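You operate a simulated robot arm through the tools that you are given. There is no shell and no other tool.

Carry out the task below with a simulated robot arm. There is one attempt and no reset: what you move stays moved.

Task
Fit the blue pad in the sole press.
Fine: the press is off; pad in the frame, latch over it, guard shut; only then air on, then main switch on.

Only the result counts: the job must be done as asked and must still hold three seconds after the hand-in. Knocking over, shifting, dropping, spilling or breaking anything else fails it.

Robot
A 7-joint arm with a three-finger gripper, fixed in place. Base frame: the origin is at the foot of the arm, x ahead of it, y to its left, z up. Lengths are in mm, angles in degrees, forces in N, time in s.
Its first joint turns from -166.0 to 166.0 degrees. Payload 2.69 kg.
Tool frame: the origin (TCP) lies between the finger pads and is the grasp point; the fingertips stand 30 mm ahead of it; z points along the fingers, y is the line along which they close. Largest opening 128 mm; the body of the gripper starts 117 mm behind the TCP.
Orientation is that of the tool frame in the base frame, as [roll, pitch, yaw] about the fixed x, y, z axes, in that order (R = Rz(yaw) Ry(pitch) Rx(roll)). With the fingers straight down and closing along the base's y, the tool's x points along the base's -x, its y along +y and its z along -z.

Tools
- The arm moves only by the tool apply_moves. Its argument "series" is a list of rows, each a list of 3 entries, a list of its own where there are three numbers: the opening, from 0 (shut) to 1 (fully open), then the shift along the tool's x, y, z in m, then the turn, a rotation vector about the tool's x, y, z in rad. In form: [[gripper, [x, y, z], [wx, wy, wz]], ...]. A call has 1 to 20 rows; each row is the pose to reach, as a shift and turn from the pose commanded when the call began, along the tool's axes at that moment. Each row takes 0.2 s and may step no farther than 50 mm and 8.6 degrees from the row before; otherwise, or with a gripper value out of range, the whole call is refused. A pose out of reach is approached as far as the arm can. The call stops where the force on the tool passes 50 N (or 10 N more than at its start, if that is more) or the arm is blocked; 0.2 s more then pass. The fingers move at their own pace and stop on an object; they squeeze with about 23 N. The grip force told is the motor's: it shows also when the fingers shut on nothing. Time passes only in rows, and 0.2 s behind the last, so rows that repeat a pose let the fingers close. It gives the time, the measured TCP pose, the force on the tool (base axes), the opening and the grip force at its end, in the units of the frame above (readings bear some noise), with the torque about the TCP (base axes, N m) and any sound that the robot's microphone picked up, and new pictures: "views" is both (left out), scene, wrist or none.
- Cameras (640 x 400 px; columns grow to the right, rows downward): "scene" is fixed at [48.1, -498.8, 1568.6]; the picture's right is [0.36, -0.93, 0.00], its down [-0.38, -0.15, -0.91] and it looks along [0.85, 0.33, -0.41] (base axes); focal length 313 px, centre (320, 200). "wrist" rides on the gripper at [58, 54, -131] in the tool frame; the picture's right is [-0.68, 0.74, 0.00], its down [-0.62, -0.57, -0.55] and it looks along [-0.40, -0.37, 0.84] (tool axes); focal length 234 px, centre (320, 200). There is no depth. A picture from a camera that has moved, and an enlarged one, comes with that camera's place and axes in the base frame and with its lens.
- slide_trunk(by): slides the trunk up (or, below 0, down) by that many mm; the arm rides with it, the base frame stays. It gives what a move gives, with no picture.
- inspect(camera, box): a new picture of the part [left, top, right, bottom] of that camera's present view, enlarged. No time passes.
- close_job(): hands the job in; it is judged then, once.

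Places have to be worked out from the pictures, the camera data and where the tool is seen. Open the gripper and draw the arm clear of the work before you hand the job in, unless the task says otherwise.

The tools are called after "Request:" as name(argument=value, ...) on one line, values as JSON. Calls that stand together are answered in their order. apply_moves: Moves the arm, as the interface text tells. Its arguments: {"type":"object","properties":{"series":{"type":"array"},"views":{"type":"string","enum":["both","scene","wrist","none"]}},"required":["series"]} The other tools are called the same way: slide_trunk (by) slides the trunk up or down; inspect (camera, box) takes an enlarged picture of a part of a camera's view; close_job () hands the job in.

At the start:

```text
clock: 0.0
tool_pos: [727.8, 82.1, 1458.4]
tcp_rot: [180.0, 0.0, -180.0]
ft_force: [0.2, -0.1, 0.3]
ft_torque: [0.03, -0.02, 0.01]
opening: 128.1
grasp_force: 0.1
trunk travel left (down, up): [-250.0, 100.0]
```

scene: 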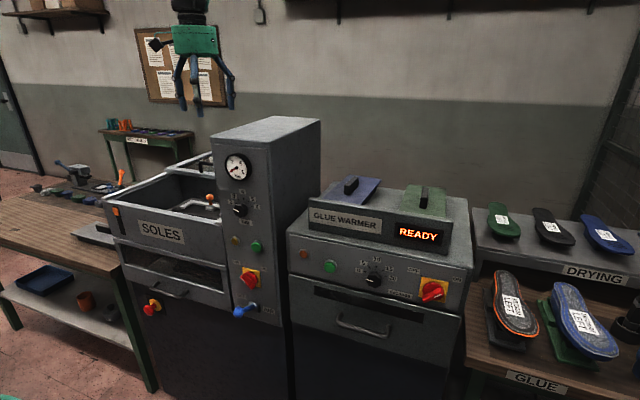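
wrist: 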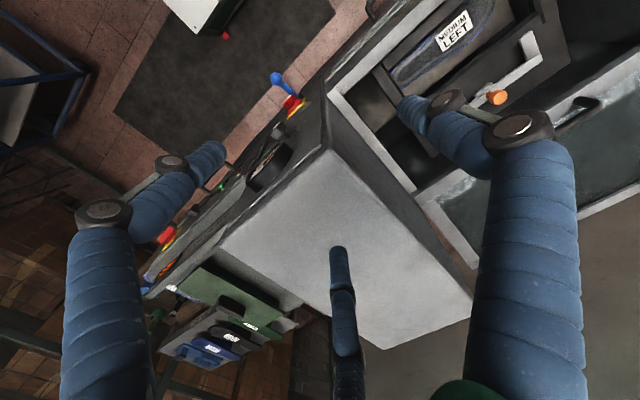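

The scene shows a sole press with a gauge column, a glue warmer with a blue and a green pad on it, and shelves. I'll take enlarged pictures before moving anything.

Request:
inspect(camera="scene", box=[100, 110, 320, 250])

Request:
inspect(camera="scene", box=[100, 220, 320, 360])

Request:
inspect(camera="scene", box=[280, 160, 480, 290])

Request:
inspect(camera="wrist", box=[320, 0, 640, 200])

Request:
inspect(camera="scene", box=[460, 190, 640, 400])

Request:
inspect(camera="scene", box=[0, 110, 200, 340])

```text
2.86 times, centred on (210, 180) of scene
camera zoom: at [48.1, -498.8, 1568.6], right [0.36, -0.93, 0.0], down [-0.38, -0.15, -0.91], along [0.85, 0.33, -0.41], focal length 894 px, centre (634, 257)
```

zoom: 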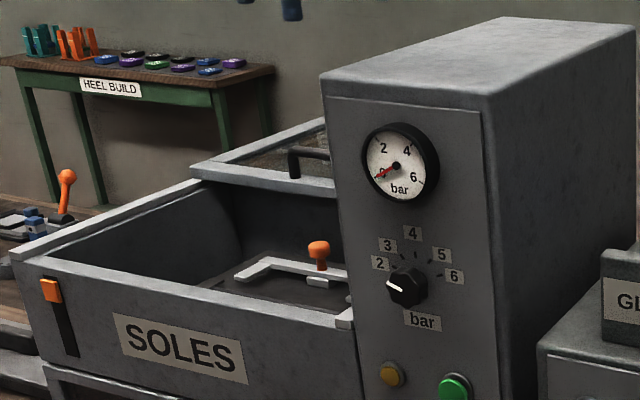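

```text
2.86 times, centred on (210, 290) of scene
camera zoom: at [48.1, -498.8, 1568.6], right [0.36, -0.93, 0.0], down [-0.38, -0.15, -0.91], along [0.85, 0.33, -0.41], focal length 894 px, centre (634, -57)
```

zoom: 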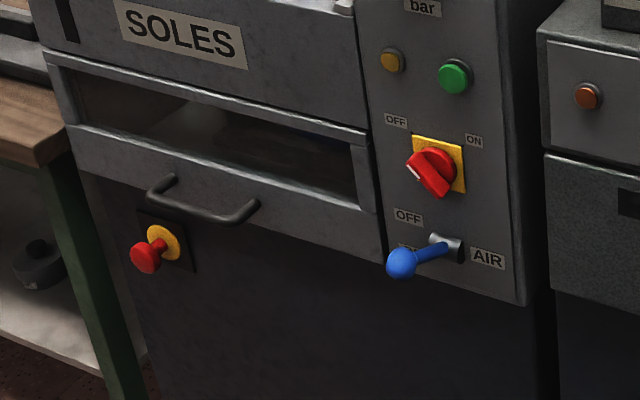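

```text
3.08 times, centred on (380, 225) of scene
camera zoom: at [48.1, -498.8, 1568.6], right [0.36, -0.93, 0.0], down [-0.38, -0.15, -0.91], along [0.85, 0.33, -0.41], focal length 963 px, centre (135, 123)
```

zoom: 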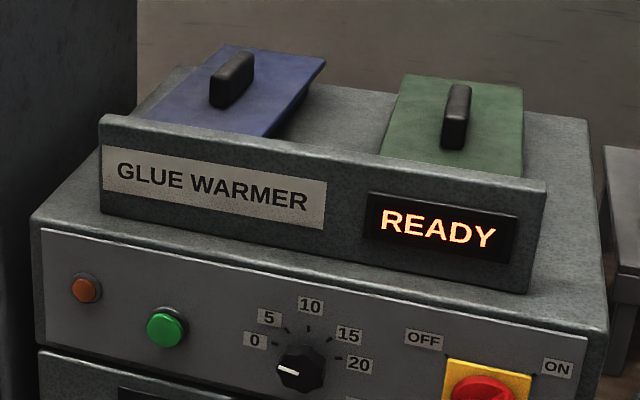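

```text
2.00 times, centred on (480, 100) of wrist
camera zoom: at [669.0, 134.0, 1589.4], right [0.68, 0.74, 0.0], down [0.62, -0.57, 0.55], along [0.4, -0.37, -0.84], focal length 468 px, centre (0, 400)
```

zoom: 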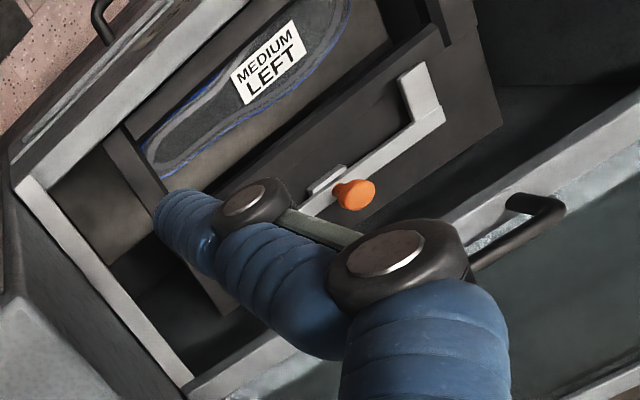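

```text
1.90 times, centred on (550, 295) of scene
camera zoom: at [48.1, -498.8, 1568.6], right [0.36, -0.93, 0.0], down [-0.38, -0.15, -0.91], along [0.85, 0.33, -0.41], focal length 596 px, centre (-118, 19)
```

zoom: 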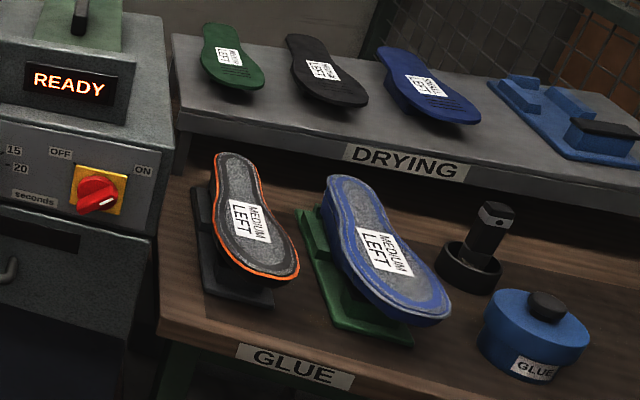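

```text
1.74 times, centred on (100, 225) of scene
camera zoom: at [48.1, -498.8, 1568.6], right [0.36, -0.93, 0.0], down [-0.38, -0.15, -0.91], along [0.85, 0.33, -0.41], focal length 544 px, centre (703, 156)
```

zoom: 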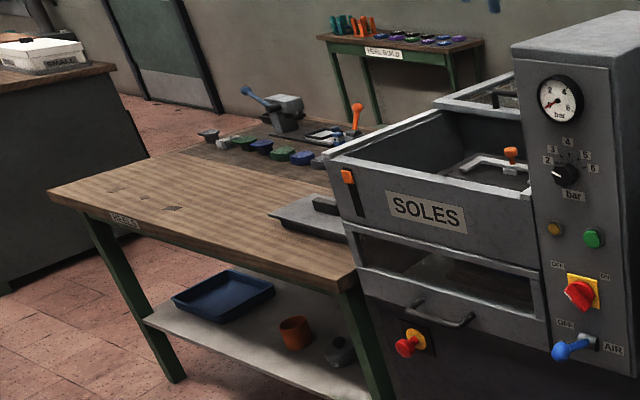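

Triangulating from the two views: the press column front is at about x=730, y −100..78, with its top at z≈1376. The chamber is to its left at y≈85–608, with the rim at z≈1103. I'll move the arm right, above the column height, for a wrist view of the glue warmer and its pads.

Request:
apply_moves(series=[[1, [0.0, -0.05, 0], [0, 0, 0]], [1, [0.0, -0.1, 0], [0, 0, 0]], [1, [0.0, -0.15, 0], [0, 0, 0]], [1, [0.0, -0.2, 0], [0, 0, 0]], [1, [0.02, -0.24, 0], [0, 0, 0]]])

Request:
inspect(camera="wrist", box=[120, 100, 520, 350])

```text
clock: 1.2
tool_pos: [707.8, -159.5, 1458.1]
tcp_rot: [179.9, 0.0, -180.0]
ft_force: [-0.2, 0.0, 0.2]
ft_torque: [0.01, 0.05, 0.01]
opening: 128.0
grasp_force: 0.1
trunk travel left (down, up): [-250.0, 100.0]
camera wrist: at [648.4, -106.4, 1589.0], right [0.68, 0.74, 0.0], down [0.62, -0.57, 0.55], along [0.4, -0.37, -0.84], focal length 234 px, centre (320, 200)
```

scene: 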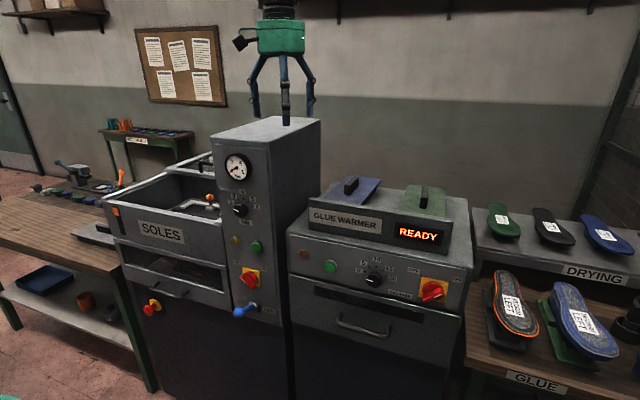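
wrist: 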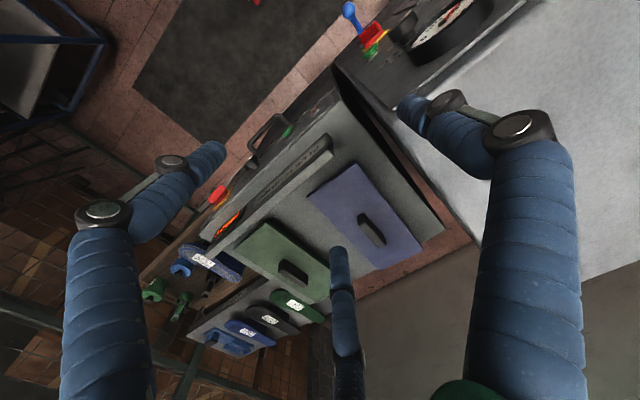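

```text
1.60 times, centred on (320, 225) of wrist
camera zoom: at [648.4, -106.4, 1589.0], right [0.68, 0.74, 0.0], down [0.62, -0.57, 0.55], along [0.4, -0.37, -0.84], focal length 375 px, centre (320, 160)
```

zoom: 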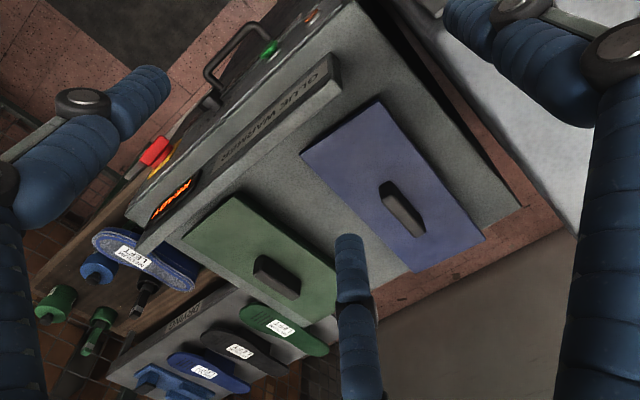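

The blue pad with its handle sits on the left of the warmer top. The hand looks three-fingered in the pictures, so I'll close and reopen it in free air to see how the fingers actually move.

Request:
apply_moves(series=[[0, [0, 0, 0], [0, 0, 0]], [0, [0, 0, 0], [0, 0, 0]], [0, [0, 0, 0], [0, 0, 0]]])

Request:
inspect(camera="scene", box=[220, 0, 340, 130])

```text
clock: 2.0
tool_pos: [708.6, -157.0, 1456.8]
tcp_rot: [180.0, -0.1, -180.0]
ft_force: [-0.1, 0.1, -0.1]
ft_torque: [-0.01, 0.0, 0.01]
opening: 2.2
grasp_force: 23.2
trunk travel left (down, up): [-250.0, 100.0]
camera wrist: at [648.8, -105.3, 1588.6], right [0.68, 0.74, 0.0], down [0.62, -0.57, 0.55], along [0.4, -0.37, -0.84], focal length 234 px, centre (320, 200)
```

scene: 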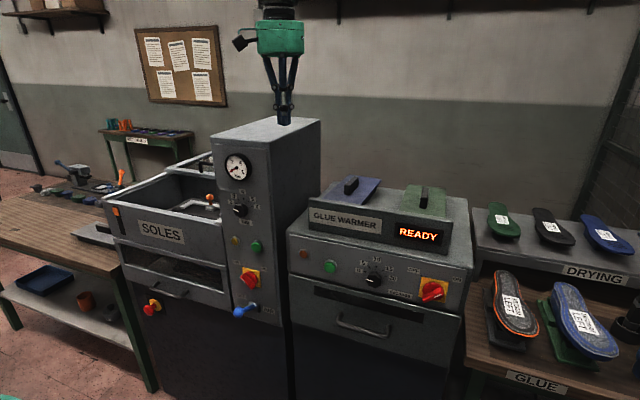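
wrist: 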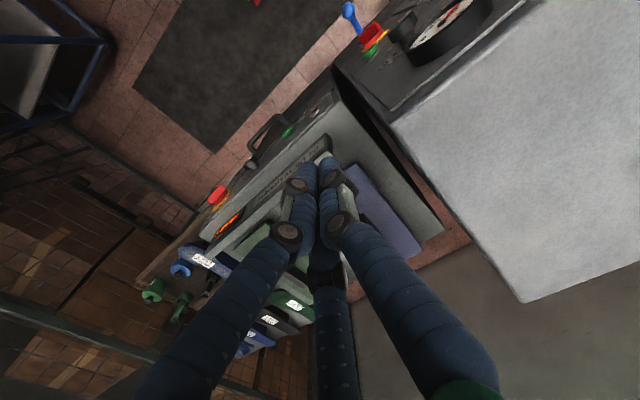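

```text
3.08 times, centred on (280, 65) of scene
camera zoom: at [48.1, -498.8, 1568.6], right [0.36, -0.93, 0.0], down [-0.38, -0.15, -0.91], along [0.85, 0.33, -0.41], focal length 963 px, centre (443, 615)
```

zoom: 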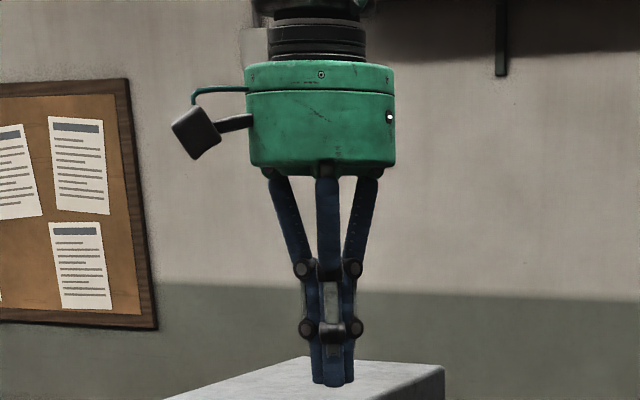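

Closed, all three fingers meet at the centre, so I'll treat the hand as gripping at the TCP. The blue pad's centre and handle are near (974,−250), with the handle running along x at z≈1190. Next I'll move left with the hand open to look into the press chamber.

Request:
apply_moves(series=[[1, [0.0, 0.05, 0], [0, 0, 0]], [1, [0.0, 0.1, 0], [0, 0, 0]], [1, [0.0, 0.15, 0], [0, 0, 0]], [1, [0.0, 0.2, 0], [0, 0, 0]], [1, [0.005, 0.25, 0], [0, 0, 0]], [1, [0.01, 0.3, 0], [0, 0, 0]], [1, [0.01, 0.345, 0], [0, 0, 0]], [1, [0.01, 0.39, 0], [0, 0, 0]], [1, [0.01, 0.44, 0], [0, 0, 0]], [1, [0.015, 0.485, 0], [0, 0, 0]], [1, [0.015, 0.53, 0], [0, 0, 0]], [1, [0.02, 0.575, 0], [0, 0, 0]], [1, [0.025, 0.62, 0], [0, 0, 0]], [1, [0.025, 0.665, 0], [0, 0, 0]]])

Request:
inspect(camera="wrist", box=[120, 0, 520, 250])

Request:
inspect(camera="wrist", box=[150, 150, 550, 400])

```text
refused: row 5 steps farther than a row can; nothing moved
```

```text
1.60 times, centred on (320, 125) of wrist
camera zoom: at [648.8, -105.3, 1588.6], right [0.68, 0.74, 0.0], down [0.62, -0.57, 0.55], along [0.4, -0.37, -0.84], focal length 375 px, centre (320, 320)
```

zoom: 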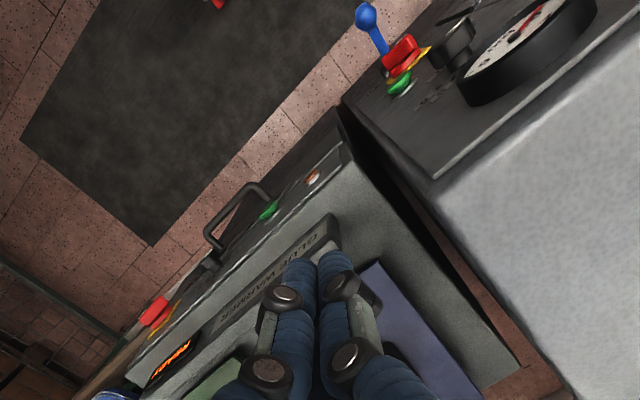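

```text
1.60 times, centred on (350, 275) of wrist
camera zoom: at [648.8, -105.3, 1588.6], right [0.68, 0.74, 0.0], down [0.62, -0.57, 0.55], along [0.4, -0.37, -0.84], focal length 375 px, centre (272, 80)
```

zoom: 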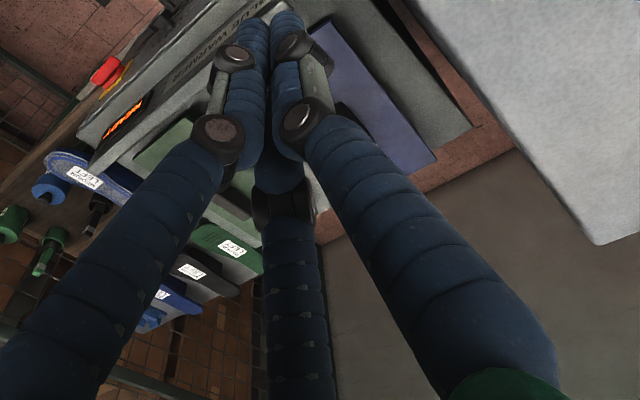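

That call was refused because one diagonal step was slightly over 50 mm. I'll resend it with straight 49 mm steps.

Request:
apply_moves(series=[[1, [0.0, 0.049, 0], [0, 0, 0]], [1, [0.0, 0.098, 0], [0, 0, 0]], [1, [0.0, 0.147, 0], [0, 0, 0]], [1, [0.0, 0.196, 0], [0, 0, 0]], [1, [0.0, 0.245, 0], [0, 0, 0]], [1, [0.0, 0.294, 0], [0, 0, 0]], [1, [0.0, 0.343, 0], [0, 0, 0]], [1, [0.0, 0.392, 0], [0, 0, 0]], [1, [0.0, 0.441, 0], [0, 0, 0]], [1, [0.0, 0.49, 0], [0, 0, 0]], [1, [0.0, 0.539, 0], [0, 0, 0]], [1, [0.0, 0.588, 0], [0, 0, 0]], [1, [0.0, 0.637, 0], [0, 0, 0]], [1, [0.0, 0.686, 0], [0, 0, 0]]])

Request:
inspect(camera="wrist", box=[120, 0, 520, 250])

Request:
inspect(camera="wrist", box=[150, 150, 550, 400])

```text
clock: 5.0
tool_pos: [709.9, 531.3, 1457.3]
tcp_rot: [-180.0, -0.1, -180.0]
ft_force: [-0.8, 0.9, -0.5]
ft_torque: [-0.03, -0.01, 0.0]
opening: 127.9
grasp_force: 0.0
trunk travel left (down, up): [-250.0, 100.0]
camera wrist: at [651.0, 583.2, 1588.7], right [0.68, 0.74, 0.0], down [0.62, -0.56, 0.55], along [0.4, -0.37, -0.84], focal length 234 px, centre (320, 200)
```

scene: 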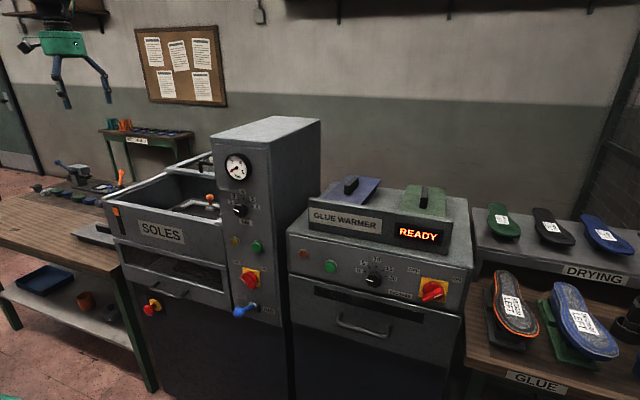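
wrist: 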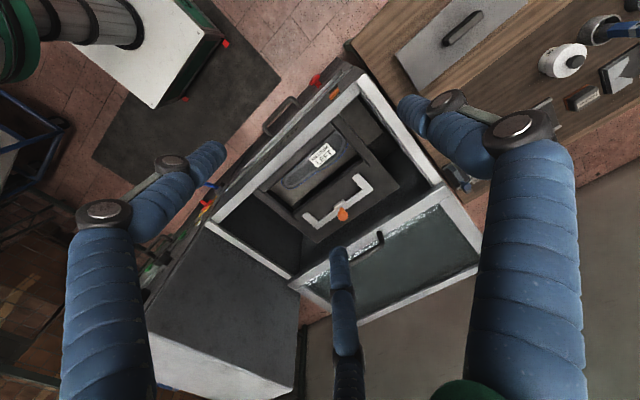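

```text
1.60 times, centred on (320, 125) of wrist
camera zoom: at [651.0, 583.2, 1588.7], right [0.68, 0.74, 0.0], down [0.62, -0.56, 0.55], along [0.4, -0.37, -0.84], focal length 375 px, centre (320, 320)
```

zoom: 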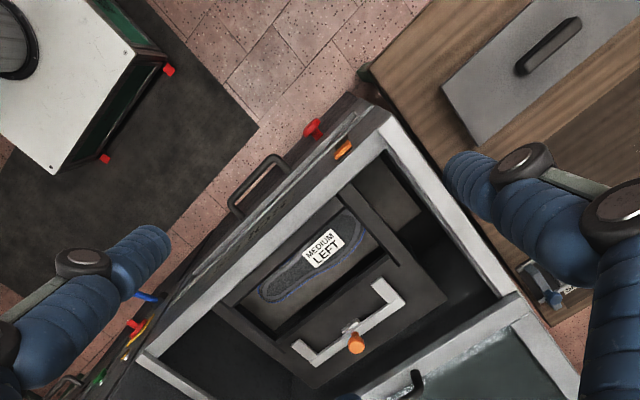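

```text
1.60 times, centred on (350, 275) of wrist
camera zoom: at [651.0, 583.2, 1588.7], right [0.68, 0.74, 0.0], down [0.62, -0.56, 0.55], along [0.4, -0.37, -0.84], focal length 375 px, centre (272, 80)
```

zoom: 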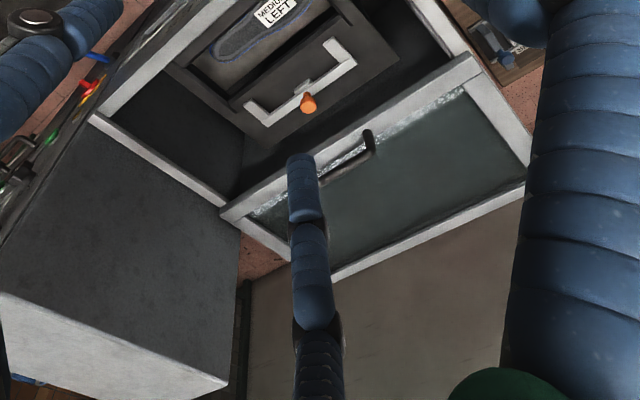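

The chamber holds a dark frame with a rectangular opening long in y, above the sole. Behind the opening is a U-shaped latch with an orange knob, and the glass guard sits further back with its handle. I'll zoom in further to measure these.

Request:
inspect(camera="wrist", box=[240, 100, 420, 240])

Request:
inspect(camera="wrist", box=[280, 180, 500, 340])

Request:
inspect(camera="scene", box=[150, 145, 240, 230])

```text
2.86 times, centred on (330, 170) of wrist
camera zoom: at [651.0, 583.2, 1588.7], right [0.68, 0.74, 0.0], down [0.62, -0.56, 0.55], along [0.4, -0.37, -0.84], focal length 669 px, centre (291, 286)
```

zoom: 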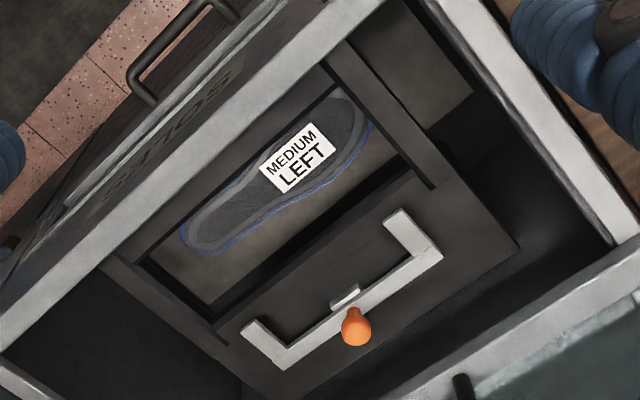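

```text
2.50 times, centred on (390, 260) of wrist
camera zoom: at [651.0, 583.2, 1588.7], right [0.68, 0.74, 0.0], down [0.62, -0.56, 0.55], along [0.4, -0.37, -0.84], focal length 585 px, centre (145, 50)
```

zoom: 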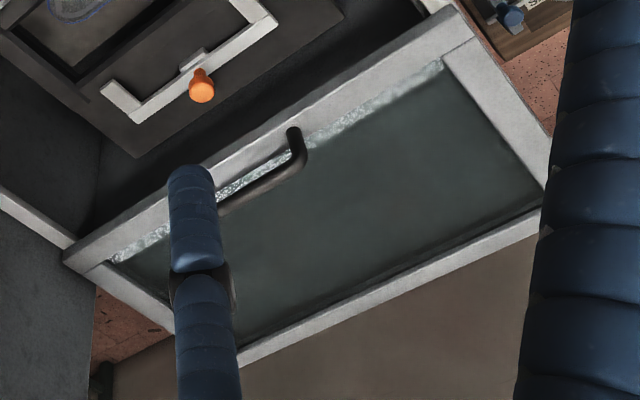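

```text
4.71 times, centred on (195, 188) of scene
camera zoom: at [48.1, -498.8, 1568.6], right [0.36, -0.93, 0.0], down [-0.38, -0.15, -0.91], along [0.85, 0.33, -0.41], focal length 1472 px, centre (908, 259)
```

zoom: 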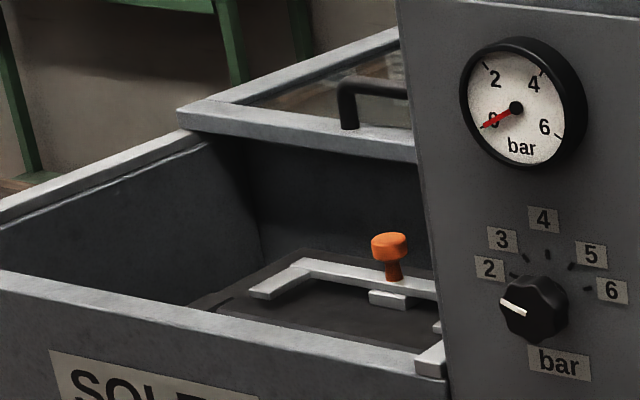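

Estimates so far: U-latch prong tips at x≈935 (y 250–467, top z≈1006), knob near (994,358,1039), frame opening about x 808–917, y 234–497. I'll lower the hand about 180 mm over the free space above the chamber for a closer look.

Request:
apply_moves(series=[[1, [0, 0, 0.045], [0, 0, 0]], [1, [0, 0, 0.09], [0, 0, 0]], [1, [0, 0, 0.135], [0, 0, 0]], [1, [0, 0, 0.18], [0, 0, 0]], [1, [0, 0, 0.18], [0, 0, 0]]], views="wrist")

Request:
inspect(camera="wrist", box=[210, 60, 430, 200])

Request:
inspect(camera="wrist", box=[210, 140, 430, 280])

```text
clock: 6.2
tool_pos: [707.9, 528.1, 1277.5]
tcp_rot: [-180.0, 0.0, -179.9]
ft_force: [-1.0, 0.2, -0.1]
ft_torque: [-0.03, -0.02, 0.02]
opening: 128.1
grasp_force: 0.0
trunk travel left (down, up): [-250.0, 100.0]
camera wrist: at [649.1, 580.5, 1409.4], right [0.68, 0.74, 0.0], down [0.62, -0.57, 0.55], along [0.4, -0.37, -0.84], focal length 234 px, centre (320, 200)
```

wrist: 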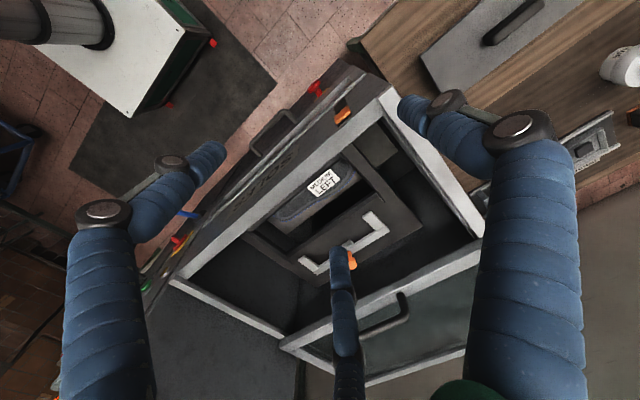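

```text
2.86 times, centred on (320, 130) of wrist
camera zoom: at [649.1, 580.5, 1409.4], right [0.68, 0.74, 0.0], down [0.62, -0.57, 0.55], along [0.4, -0.37, -0.84], focal length 669 px, centre (320, 400)
```

zoom: 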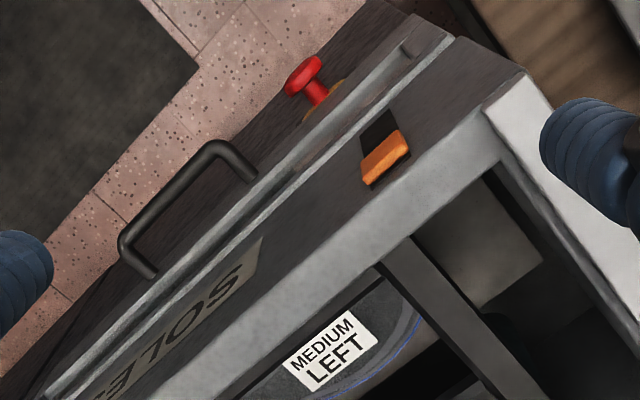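

```text
2.86 times, centred on (320, 210) of wrist
camera zoom: at [649.1, 580.5, 1409.4], right [0.68, 0.74, 0.0], down [0.62, -0.57, 0.55], along [0.4, -0.37, -0.84], focal length 669 px, centre (320, 171)
```

zoom: 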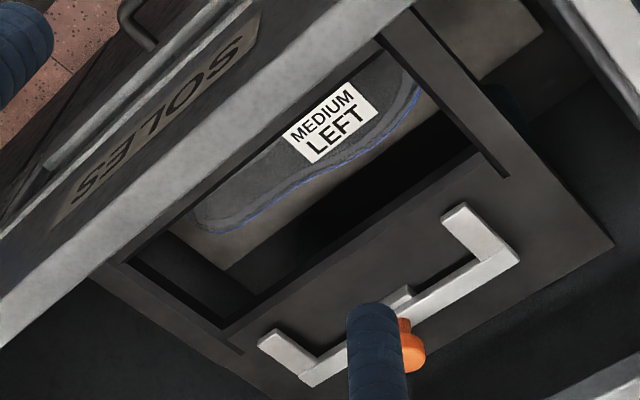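

The frame has side guide strips and a stepped opening, but the front panel hides its front edge. I'll move so the camera is almost straight above the frame, at the same height and clear of the guard and column.

Request:
apply_moves(series=[[1, [-0.034, -0.036, 0], [0, 0, 0]], [1, [-0.068, -0.072, 0], [0, 0, 0]], [1, [-0.102, -0.108, 0], [0, 0, 0]], [1, [-0.136, -0.144, 0], [0, 0, 0]], [1, [-0.17, -0.18, 0], [0, 0, 0]], [1, [-0.17, -0.18, 0], [0, 0, 0]]], views="both")

Request:
inspect(camera="wrist", box=[200, 0, 440, 150])

Request:
inspect(camera="wrist", box=[200, 100, 440, 250])

```text
clock: 7.6
tool_pos: [879.9, 348.7, 1277.2]
tcp_rot: [-179.9, 0.1, 180.0]
ft_force: [1.2, 0.1, -0.8]
ft_torque: [0.05, 0.04, -0.03]
opening: 128.0
grasp_force: 0.2
trunk travel left (down, up): [-250.0, 100.0]
camera wrist: at [821.0, 401.1, 1409.5], right [0.68, 0.74, 0.0], down [0.62, -0.57, 0.55], along [0.4, -0.37, -0.84], focal length 234 px, centre (320, 200)
```

scene: 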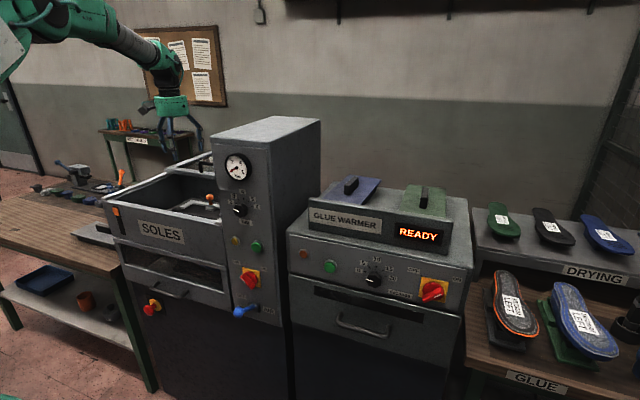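
wrist: 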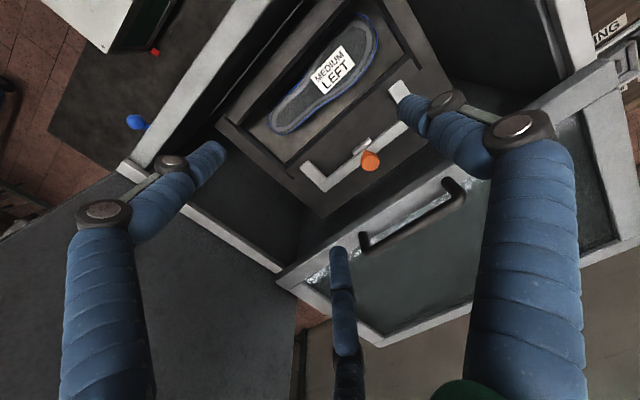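

```text
2.67 times, centred on (320, 75) of wrist
camera zoom: at [821.0, 401.1, 1409.5], right [0.68, 0.74, 0.0], down [0.62, -0.57, 0.55], along [0.4, -0.37, -0.84], focal length 624 px, centre (320, 533)
```

zoom: 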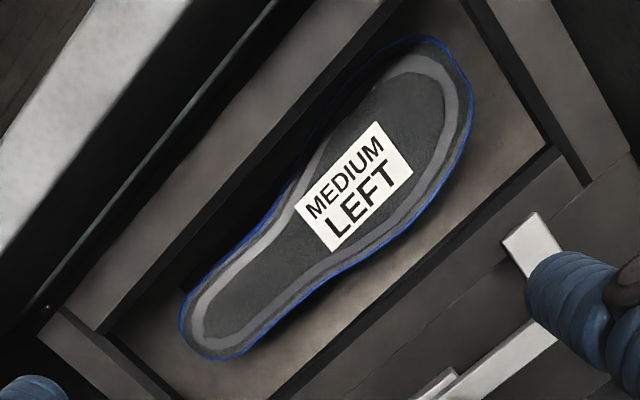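

```text
2.67 times, centred on (320, 175) of wrist
camera zoom: at [821.0, 401.1, 1409.5], right [0.68, 0.74, 0.0], down [0.62, -0.57, 0.55], along [0.4, -0.37, -0.84], focal length 624 px, centre (320, 267)
```

zoom: 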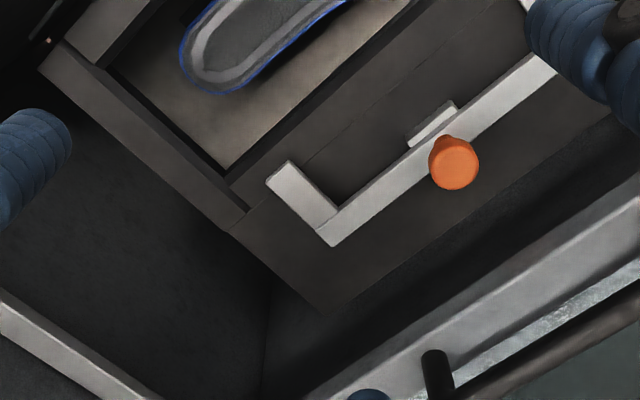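

The opening inside the frame is about x 808–914, y 222–491 at z≈995, roughly 106×269 mm. Now I'll rise above the column, cross to the pad and measure it from close up.

Request:
apply_moves(series=[[1, [0, 0, -0.048], [0, 0, 0]], [1, [0, 0, -0.096], [0, 0, 0]], [1, [0, 0, -0.144], [0, 0, 0]], [1, [0, 0, -0.19], [0, 0, 0]], [1, [0, -0.049, -0.19], [0, 0, 0]], [1, [0, -0.098, -0.19], [0, 0, 0]], [1, [0, -0.147, -0.19], [0, 0, 0]], [1, [0, -0.196, -0.19], [0, 0, 0]], [1, [0, -0.245, -0.19], [0, 0, 0]], [1, [0, -0.294, -0.19], [0, 0, 0]], [1, [0, -0.343, -0.19], [0, 0, 0]], [1, [0, -0.392, -0.19], [0, 0, 0]], [1, [0, -0.441, -0.19], [0, 0, 0]], [1, [0, -0.49, -0.19], [0, 0, 0]], [1, [0, -0.539, -0.19], [0, 0, 0]], [1, [0, -0.588, -0.19], [0, 0, 0]], [1, [-0.04, -0.6, -0.175], [0, 0, 0]], [1, [-0.05, -0.6, -0.13], [0, 0, 0]], [1, [-0.05, -0.6, -0.085], [0, 0, 0]], [1, [-0.05, -0.6, -0.04], [0, 0, 0]]])

Request:
inspect(camera="wrist", box=[200, 80, 480, 255])

Request:
inspect(camera="scene", box=[300, 150, 400, 230])

```text
clock: 11.8
tool_pos: [928.3, -254.0, 1318.8]
tcp_rot: [180.0, 0.0, 180.0]
ft_force: [0.1, -0.4, -0.4]
ft_torque: [0.02, 0.08, 0.02]
opening: 128.0
grasp_force: 0.1
trunk travel left (down, up): [-250.0, 100.0]
camera wrist: at [868.2, -201.8, 1449.5], right [0.68, 0.74, 0.0], down [0.62, -0.57, 0.55], along [0.4, -0.37, -0.84], focal length 234 px, centre (320, 200)
```

scene: 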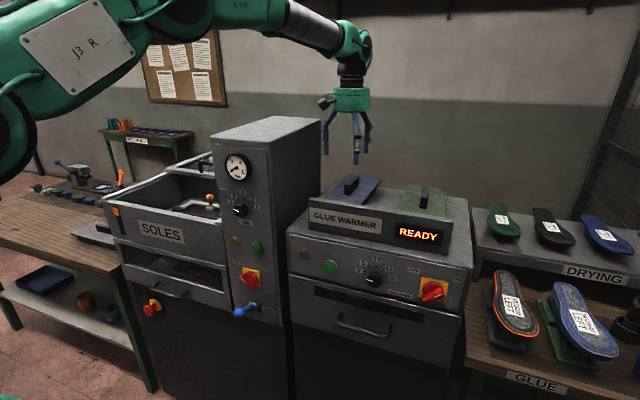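
wrist: 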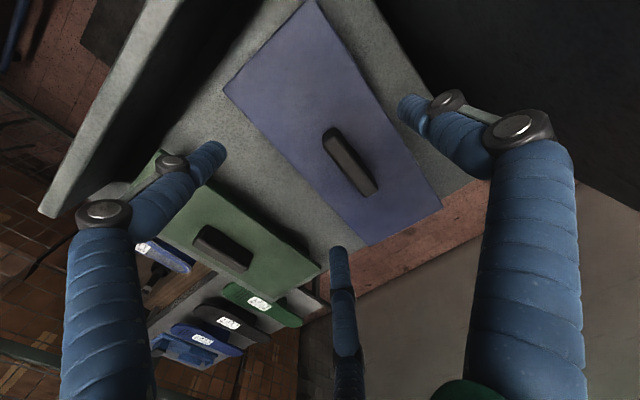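

```text
2.29 times, centred on (340, 168) of wrist
camera zoom: at [868.2, -201.8, 1449.5], right [0.68, 0.74, 0.0], down [0.62, -0.57, 0.55], along [0.4, -0.37, -0.84], focal length 535 px, centre (274, 274)
```

zoom: 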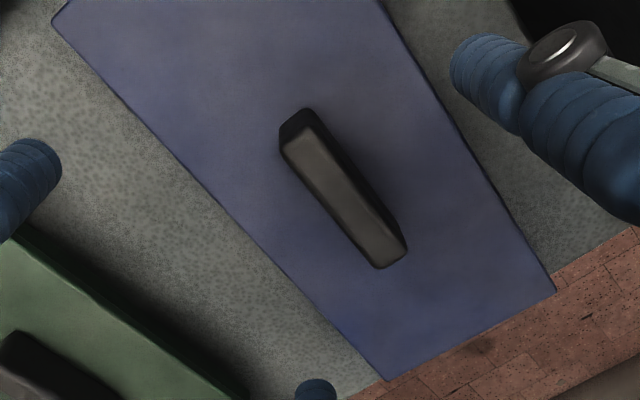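

```text
5.00 times, centred on (350, 190) of scene
camera zoom: at [48.1, -498.8, 1568.6], right [0.36, -0.93, 0.0], down [-0.38, -0.15, -0.91], along [0.85, 0.33, -0.41], focal length 1564 px, centre (170, 250)
```

zoom: 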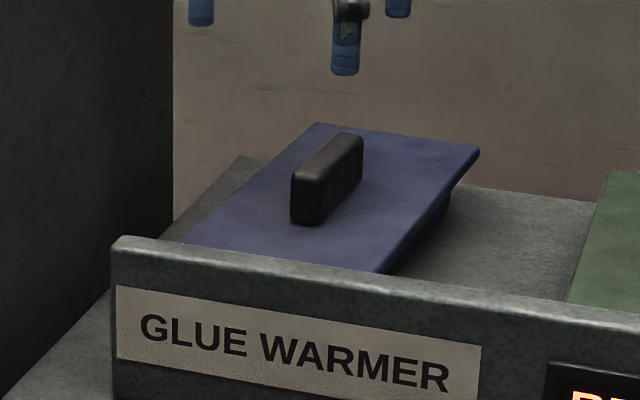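

The blue pad is a 300×128 mm flange (top z≈1168, yaw about −4.5°) with a smaller plug below, so the plug goes in the opening. Its bar handle is at about (977,−253.5), top z≈1204. I'll align the yaw and come down to just above the handle, then check.

Request:
apply_moves(series=[[1, [-0.02, -0.001, 0.0], [0, 0, 0.04]], [1, [-0.049, -0.0015, 0.02], [0, 0, 0.0785]], [1, [-0.049, -0.0015, 0.05], [0, 0, 0.0785]], [1, [-0.049, -0.0015, 0.075], [0, 0, 0.0785]], [1, [-0.049, -0.0015, 0.075], [0, 0, 0.0785]]])

Request:
inspect(camera="wrist", box=[200, 80, 480, 255])

Request:
inspect(camera="scene", box=[300, 100, 420, 220])

```text
clock: 13.0
tool_pos: [977.1, -254.0, 1243.8]
tcp_rot: [179.9, 0.0, 175.5]
ft_force: [0.2, -0.5, 0.0]
ft_torque: [-0.02, 0.01, -0.02]
opening: 128.3
grasp_force: 0.1
trunk travel left (down, up): [-250.0, 100.0]
camera wrist: at [922.6, -197.4, 1374.9], right [0.73, 0.68, 0.0], down [0.57, -0.61, 0.55], along [0.37, -0.4, -0.84], focal length 234 px, centre (320, 200)
```

scene: 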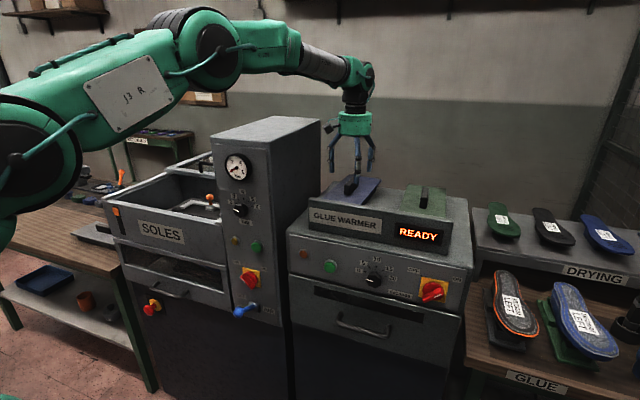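
wrist: 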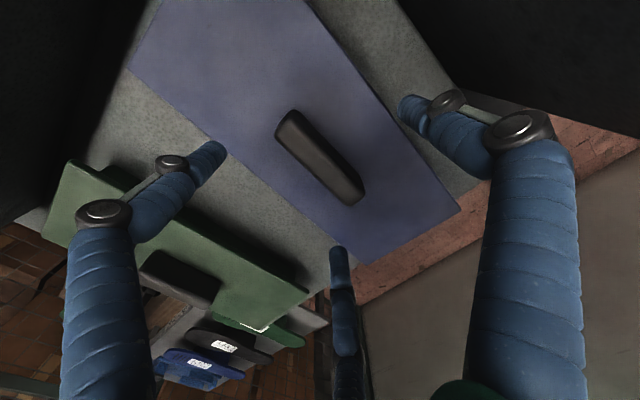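

```text
2.29 times, centred on (340, 168) of wrist
camera zoom: at [922.6, -197.4, 1374.9], right [0.73, 0.68, 0.0], down [0.57, -0.61, 0.55], along [0.37, -0.4, -0.84], focal length 535 px, centre (274, 274)
```

zoom: 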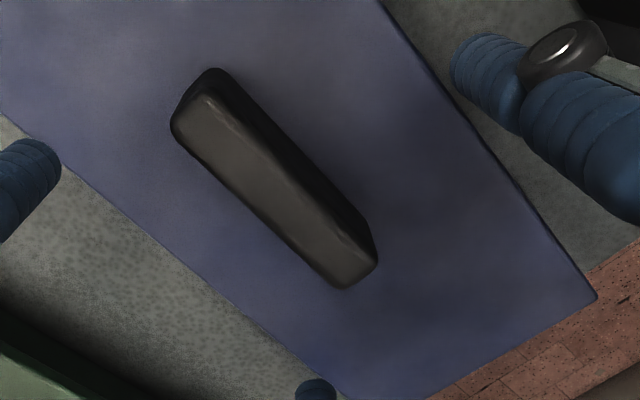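

```text
3.33 times, centred on (360, 160) of scene
camera zoom: at [48.1, -498.8, 1568.6], right [0.36, -0.93, 0.0], down [-0.38, -0.15, -0.91], along [0.85, 0.33, -0.41], focal length 1043 px, centre (187, 333)
```

zoom: 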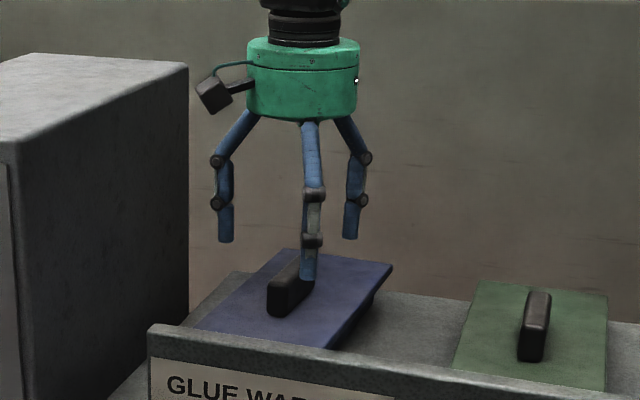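

The handle's top centre works out to (975,−253.4), right under the TCP, and its direction matches the yaw. I'll lower 40 mm so the fingertips straddle the handle just above the flange, then close.

Request:
apply_moves(series=[[1, [0, 0, 0.02], [0, 0, 0]], [1, [0, 0, 0.038], [0, 0, 0]], [1, [0, 0, 0.038], [0, 0, 0]], [0, [0, 0, 0.038], [0, 0, 0]], [0, [0, 0, 0.038], [0, 0, 0]], [0, [0, 0, 0.038], [0, 0, 0]]])

Request:
inspect(camera="scene", box=[300, 100, 420, 220])

```text
clock: 14.4
tool_pos: [974.9, -254.3, 1205.0]
tcp_rot: [180.0, 0.0, 175.5]
ft_force: [-7.7, -8.5, 4.6]
ft_torque: [-0.21, 0.3, 0.19]
opening: 34.0
grasp_force: 23.3
trunk travel left (down, up): [-250.0, 100.0]
camera wrist: at [920.8, -198.4, 1336.5], right [0.73, 0.68, 0.0], down [0.57, -0.61, 0.55], along [0.37, -0.4, -0.84], focal length 234 px, centre (320, 200)
```

scene: 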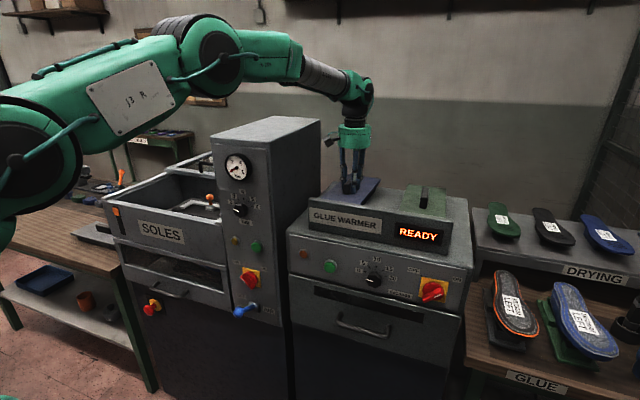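
wrist: 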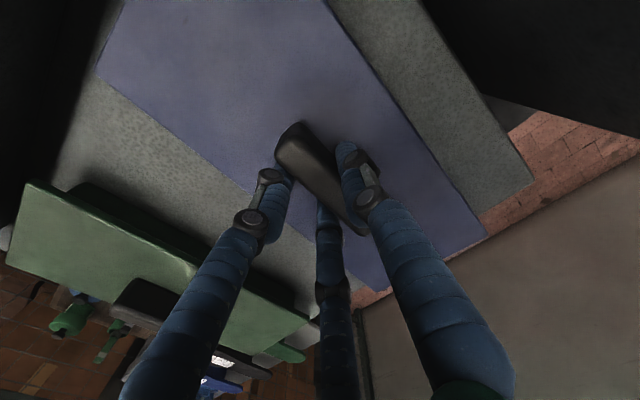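

```text
3.33 times, centred on (360, 160) of scene
camera zoom: at [48.1, -498.8, 1568.6], right [0.36, -0.93, 0.0], down [-0.38, -0.15, -0.91], along [0.85, 0.33, -0.41], focal length 1043 px, centre (187, 333)
```

zoom: 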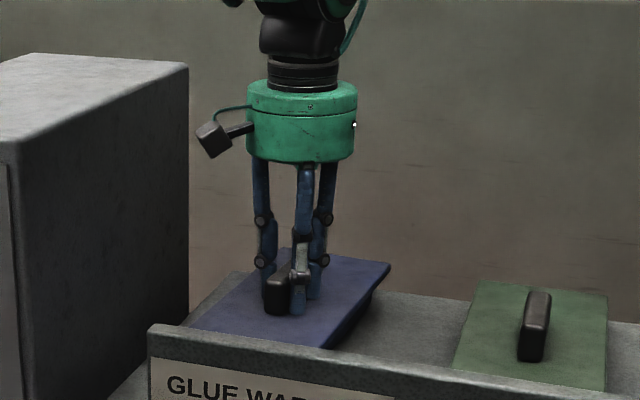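

The fingers stopped at 34 mm with full grip force and some side load. I'll lift just 15 mm and check that the pad follows level and stays firm.

Request:
apply_moves(series=[[0, [0, 0, -0.004], [0, 0, 0]], [0, [0, 0, -0.009], [0, 0, 0]], [0, [0, 0, -0.015], [0, 0, 0]], [0, [0, 0, -0.015], [0, 0, 0]]])

Request:
inspect(camera="scene", box=[300, 120, 420, 220])

Request:
inspect(camera="wrist", box=[200, 80, 480, 255])

```text
clock: 15.4
tool_pos: [978.8, -253.2, 1217.8]
tcp_rot: [-180.0, 0.0, 175.5]
ft_force: [-0.7, 0.1, -8.3]
ft_torque: [-0.07, 0.07, 0.01]
opening: 33.6
grasp_force: 22.8
trunk travel left (down, up): [-250.0, 100.0]
camera wrist: at [923.4, -197.2, 1350.4], right [0.73, 0.68, 0.0], down [0.57, -0.61, 0.55], along [0.37, -0.4, -0.84], focal length 234 px, centre (320, 200)
```

scene: 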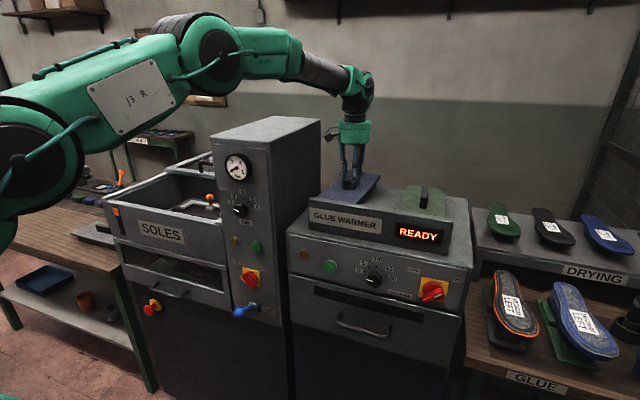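
wrist: 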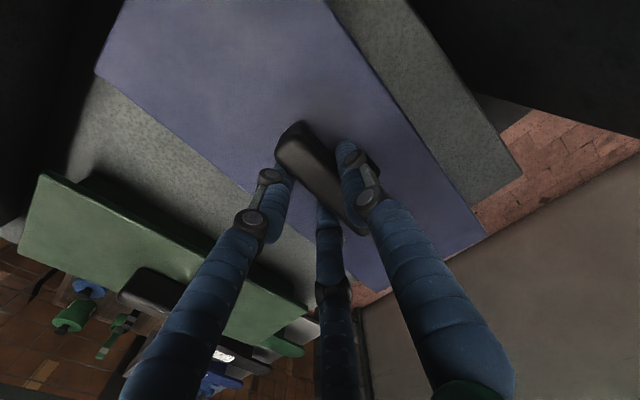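

```text
4.00 times, centred on (360, 170) of scene
camera zoom: at [48.1, -498.8, 1568.6], right [0.36, -0.93, 0.0], down [-0.38, -0.15, -0.91], along [0.85, 0.33, -0.41], focal length 1252 px, centre (160, 320)
```

zoom: 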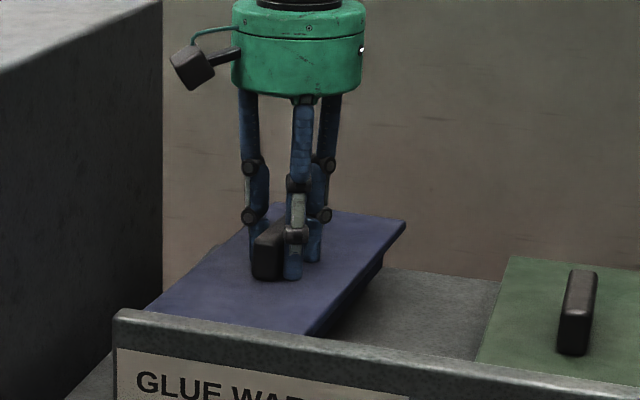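

```text
2.29 times, centred on (340, 168) of wrist
camera zoom: at [923.4, -197.2, 1350.4], right [0.73, 0.68, 0.0], down [0.57, -0.61, 0.55], along [0.37, -0.4, -0.84], focal length 535 px, centre (274, 274)
```

zoom: 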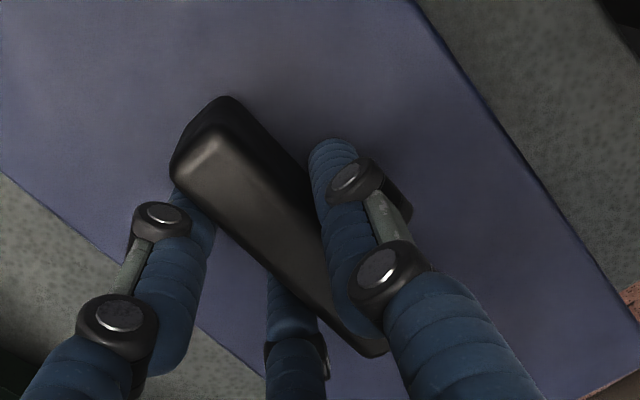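

The pad lifts level with about 8 N of weight on the tool. The GLUE WARMER board in front tops out near z≈1225, so I'll lift straight up past it, then retract while rising to z≈1490 to clear the column.

Request:
apply_moves(series=[[0, [0, 0, -0.03], [0, 0, 0]], [0, [0, 0, -0.06], [0, 0, 0]], [0, [0, 0, -0.09], [0, 0, 0]], [0, [0, 0, -0.12], [0, 0, 0]], [0, [0.02, -0.0016, -0.15], [0, 0, 0]], [0, [0.04, -0.0032, -0.18], [0, 0, 0]], [0, [0.065, -0.005, -0.21], [0, 0, 0]], [0, [0.09, -0.007, -0.24], [0, 0, 0]], [0, [0.115, -0.009, -0.27], [0, 0, 0]], [0, [0.1266, -0.01, -0.28], [0, 0, 0]], [0, [0.1266, -0.01, -0.28], [0, 0, 0]]])

```text
clock: 17.8
tool_pos: [852.9, -254.6, 1500.3]
tcp_rot: [180.0, -0.1, 175.5]
ft_force: [-0.4, 0.0, -9.0]
ft_torque: [-0.03, 0.04, 0.0]
opening: 33.7
grasp_force: 22.8
trunk travel left (down, up): [-250.0, 100.0]
camera wrist: at [796.9, -198.1, 1630.8], right [0.73, 0.68, 0.0], down [0.57, -0.61, 0.55], along [0.37, -0.4, -0.84], focal length 234 px, centre (320, 200)
```

scene: 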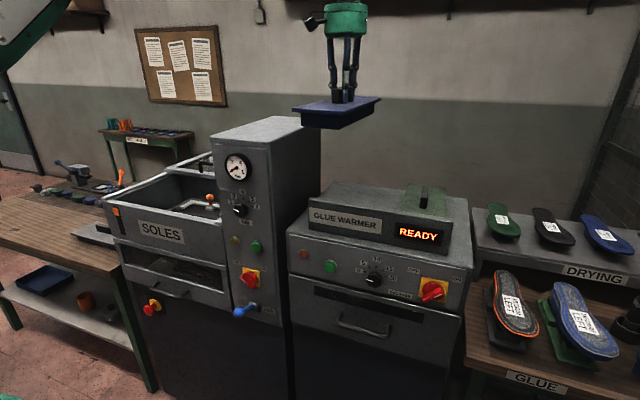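
wrist: 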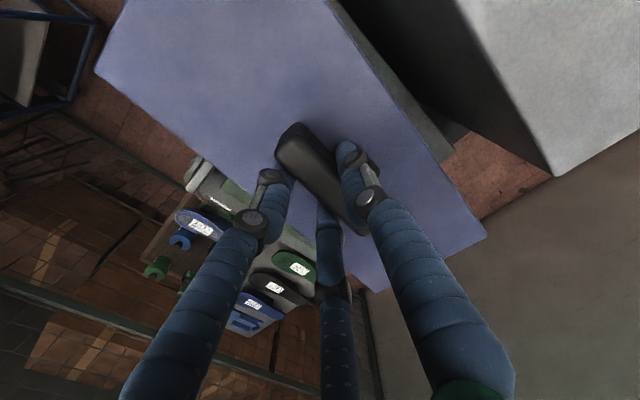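

The pad is held level at z≈1500. I'll carry it over the column to above the frame at (861,356) while turning it about 94.5° so its long side lies along y.

Request:
apply_moves(series=[[0, [0.00262, 0.04346, 0], [0, 0, -0.1178]], [0, [0.00524, 0.08691, 0], [0, 0, -0.2356]], [0, [0.00786, 0.13037, 0], [0, 0, -0.3534]], [0, [0.01049, 0.17383, 0], [0, 0, -0.4711]], [0, [0.01311, 0.21729, 0], [0, 0, -0.5889]], [0, [0.01573, 0.26074, 0], [0, 0, -0.7067]], [0, [0.01835, 0.3042, 0], [0, 0, -0.8245]], [0, [0.02097, 0.34766, 0], [0, 0, -0.9423]], [0, [0.02359, 0.39111, 0], [0, 0, -1.0601]], [0, [0.02621, 0.43457, 0], [0, 0, -1.1779]], [0, [0.02884, 0.47803, 0], [0, 0, -1.2956]], [0, [0.03146, 0.52149, 0], [0, 0, -1.4134]], [0, [0.03408, 0.56494, 0], [0, 0, -1.5312]], [0, [0.0367, 0.6084, 0], [0, 0, -1.649]], [0, [0.0367, 0.6084, 0], [0, 0, -1.649]]])

```text
clock: 21.0
tool_pos: [859.9, 356.1, 1500.9]
tcp_rot: [179.9, 0.0, -90.0]
ft_force: [0.1, -0.1, -9.7]
ft_torque: [-0.14, -0.05, -0.01]
opening: 33.9
grasp_force: 23.1
trunk travel left (down, up): [-250.0, 100.0]
camera wrist: at [806.1, 295.8, 1631.4], right [-0.74, 0.68, 0.0], down [0.57, 0.62, 0.55], along [0.37, 0.4, -0.84], focal length 234 px, centre (320, 200)
```

scene: 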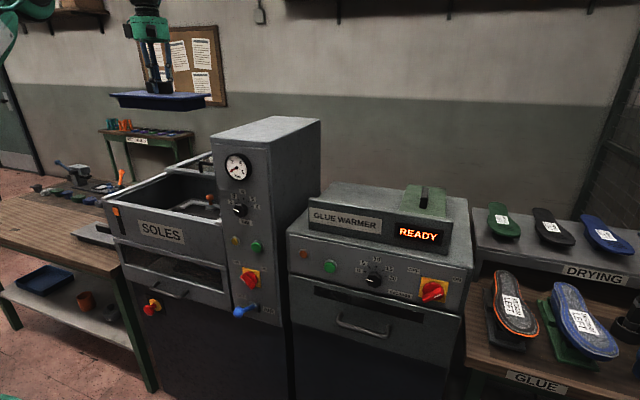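
wrist: 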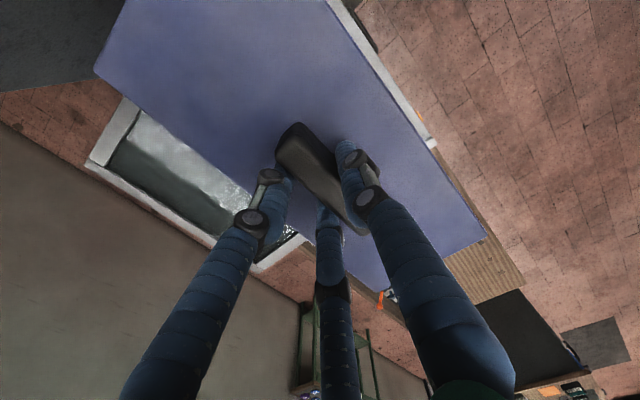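

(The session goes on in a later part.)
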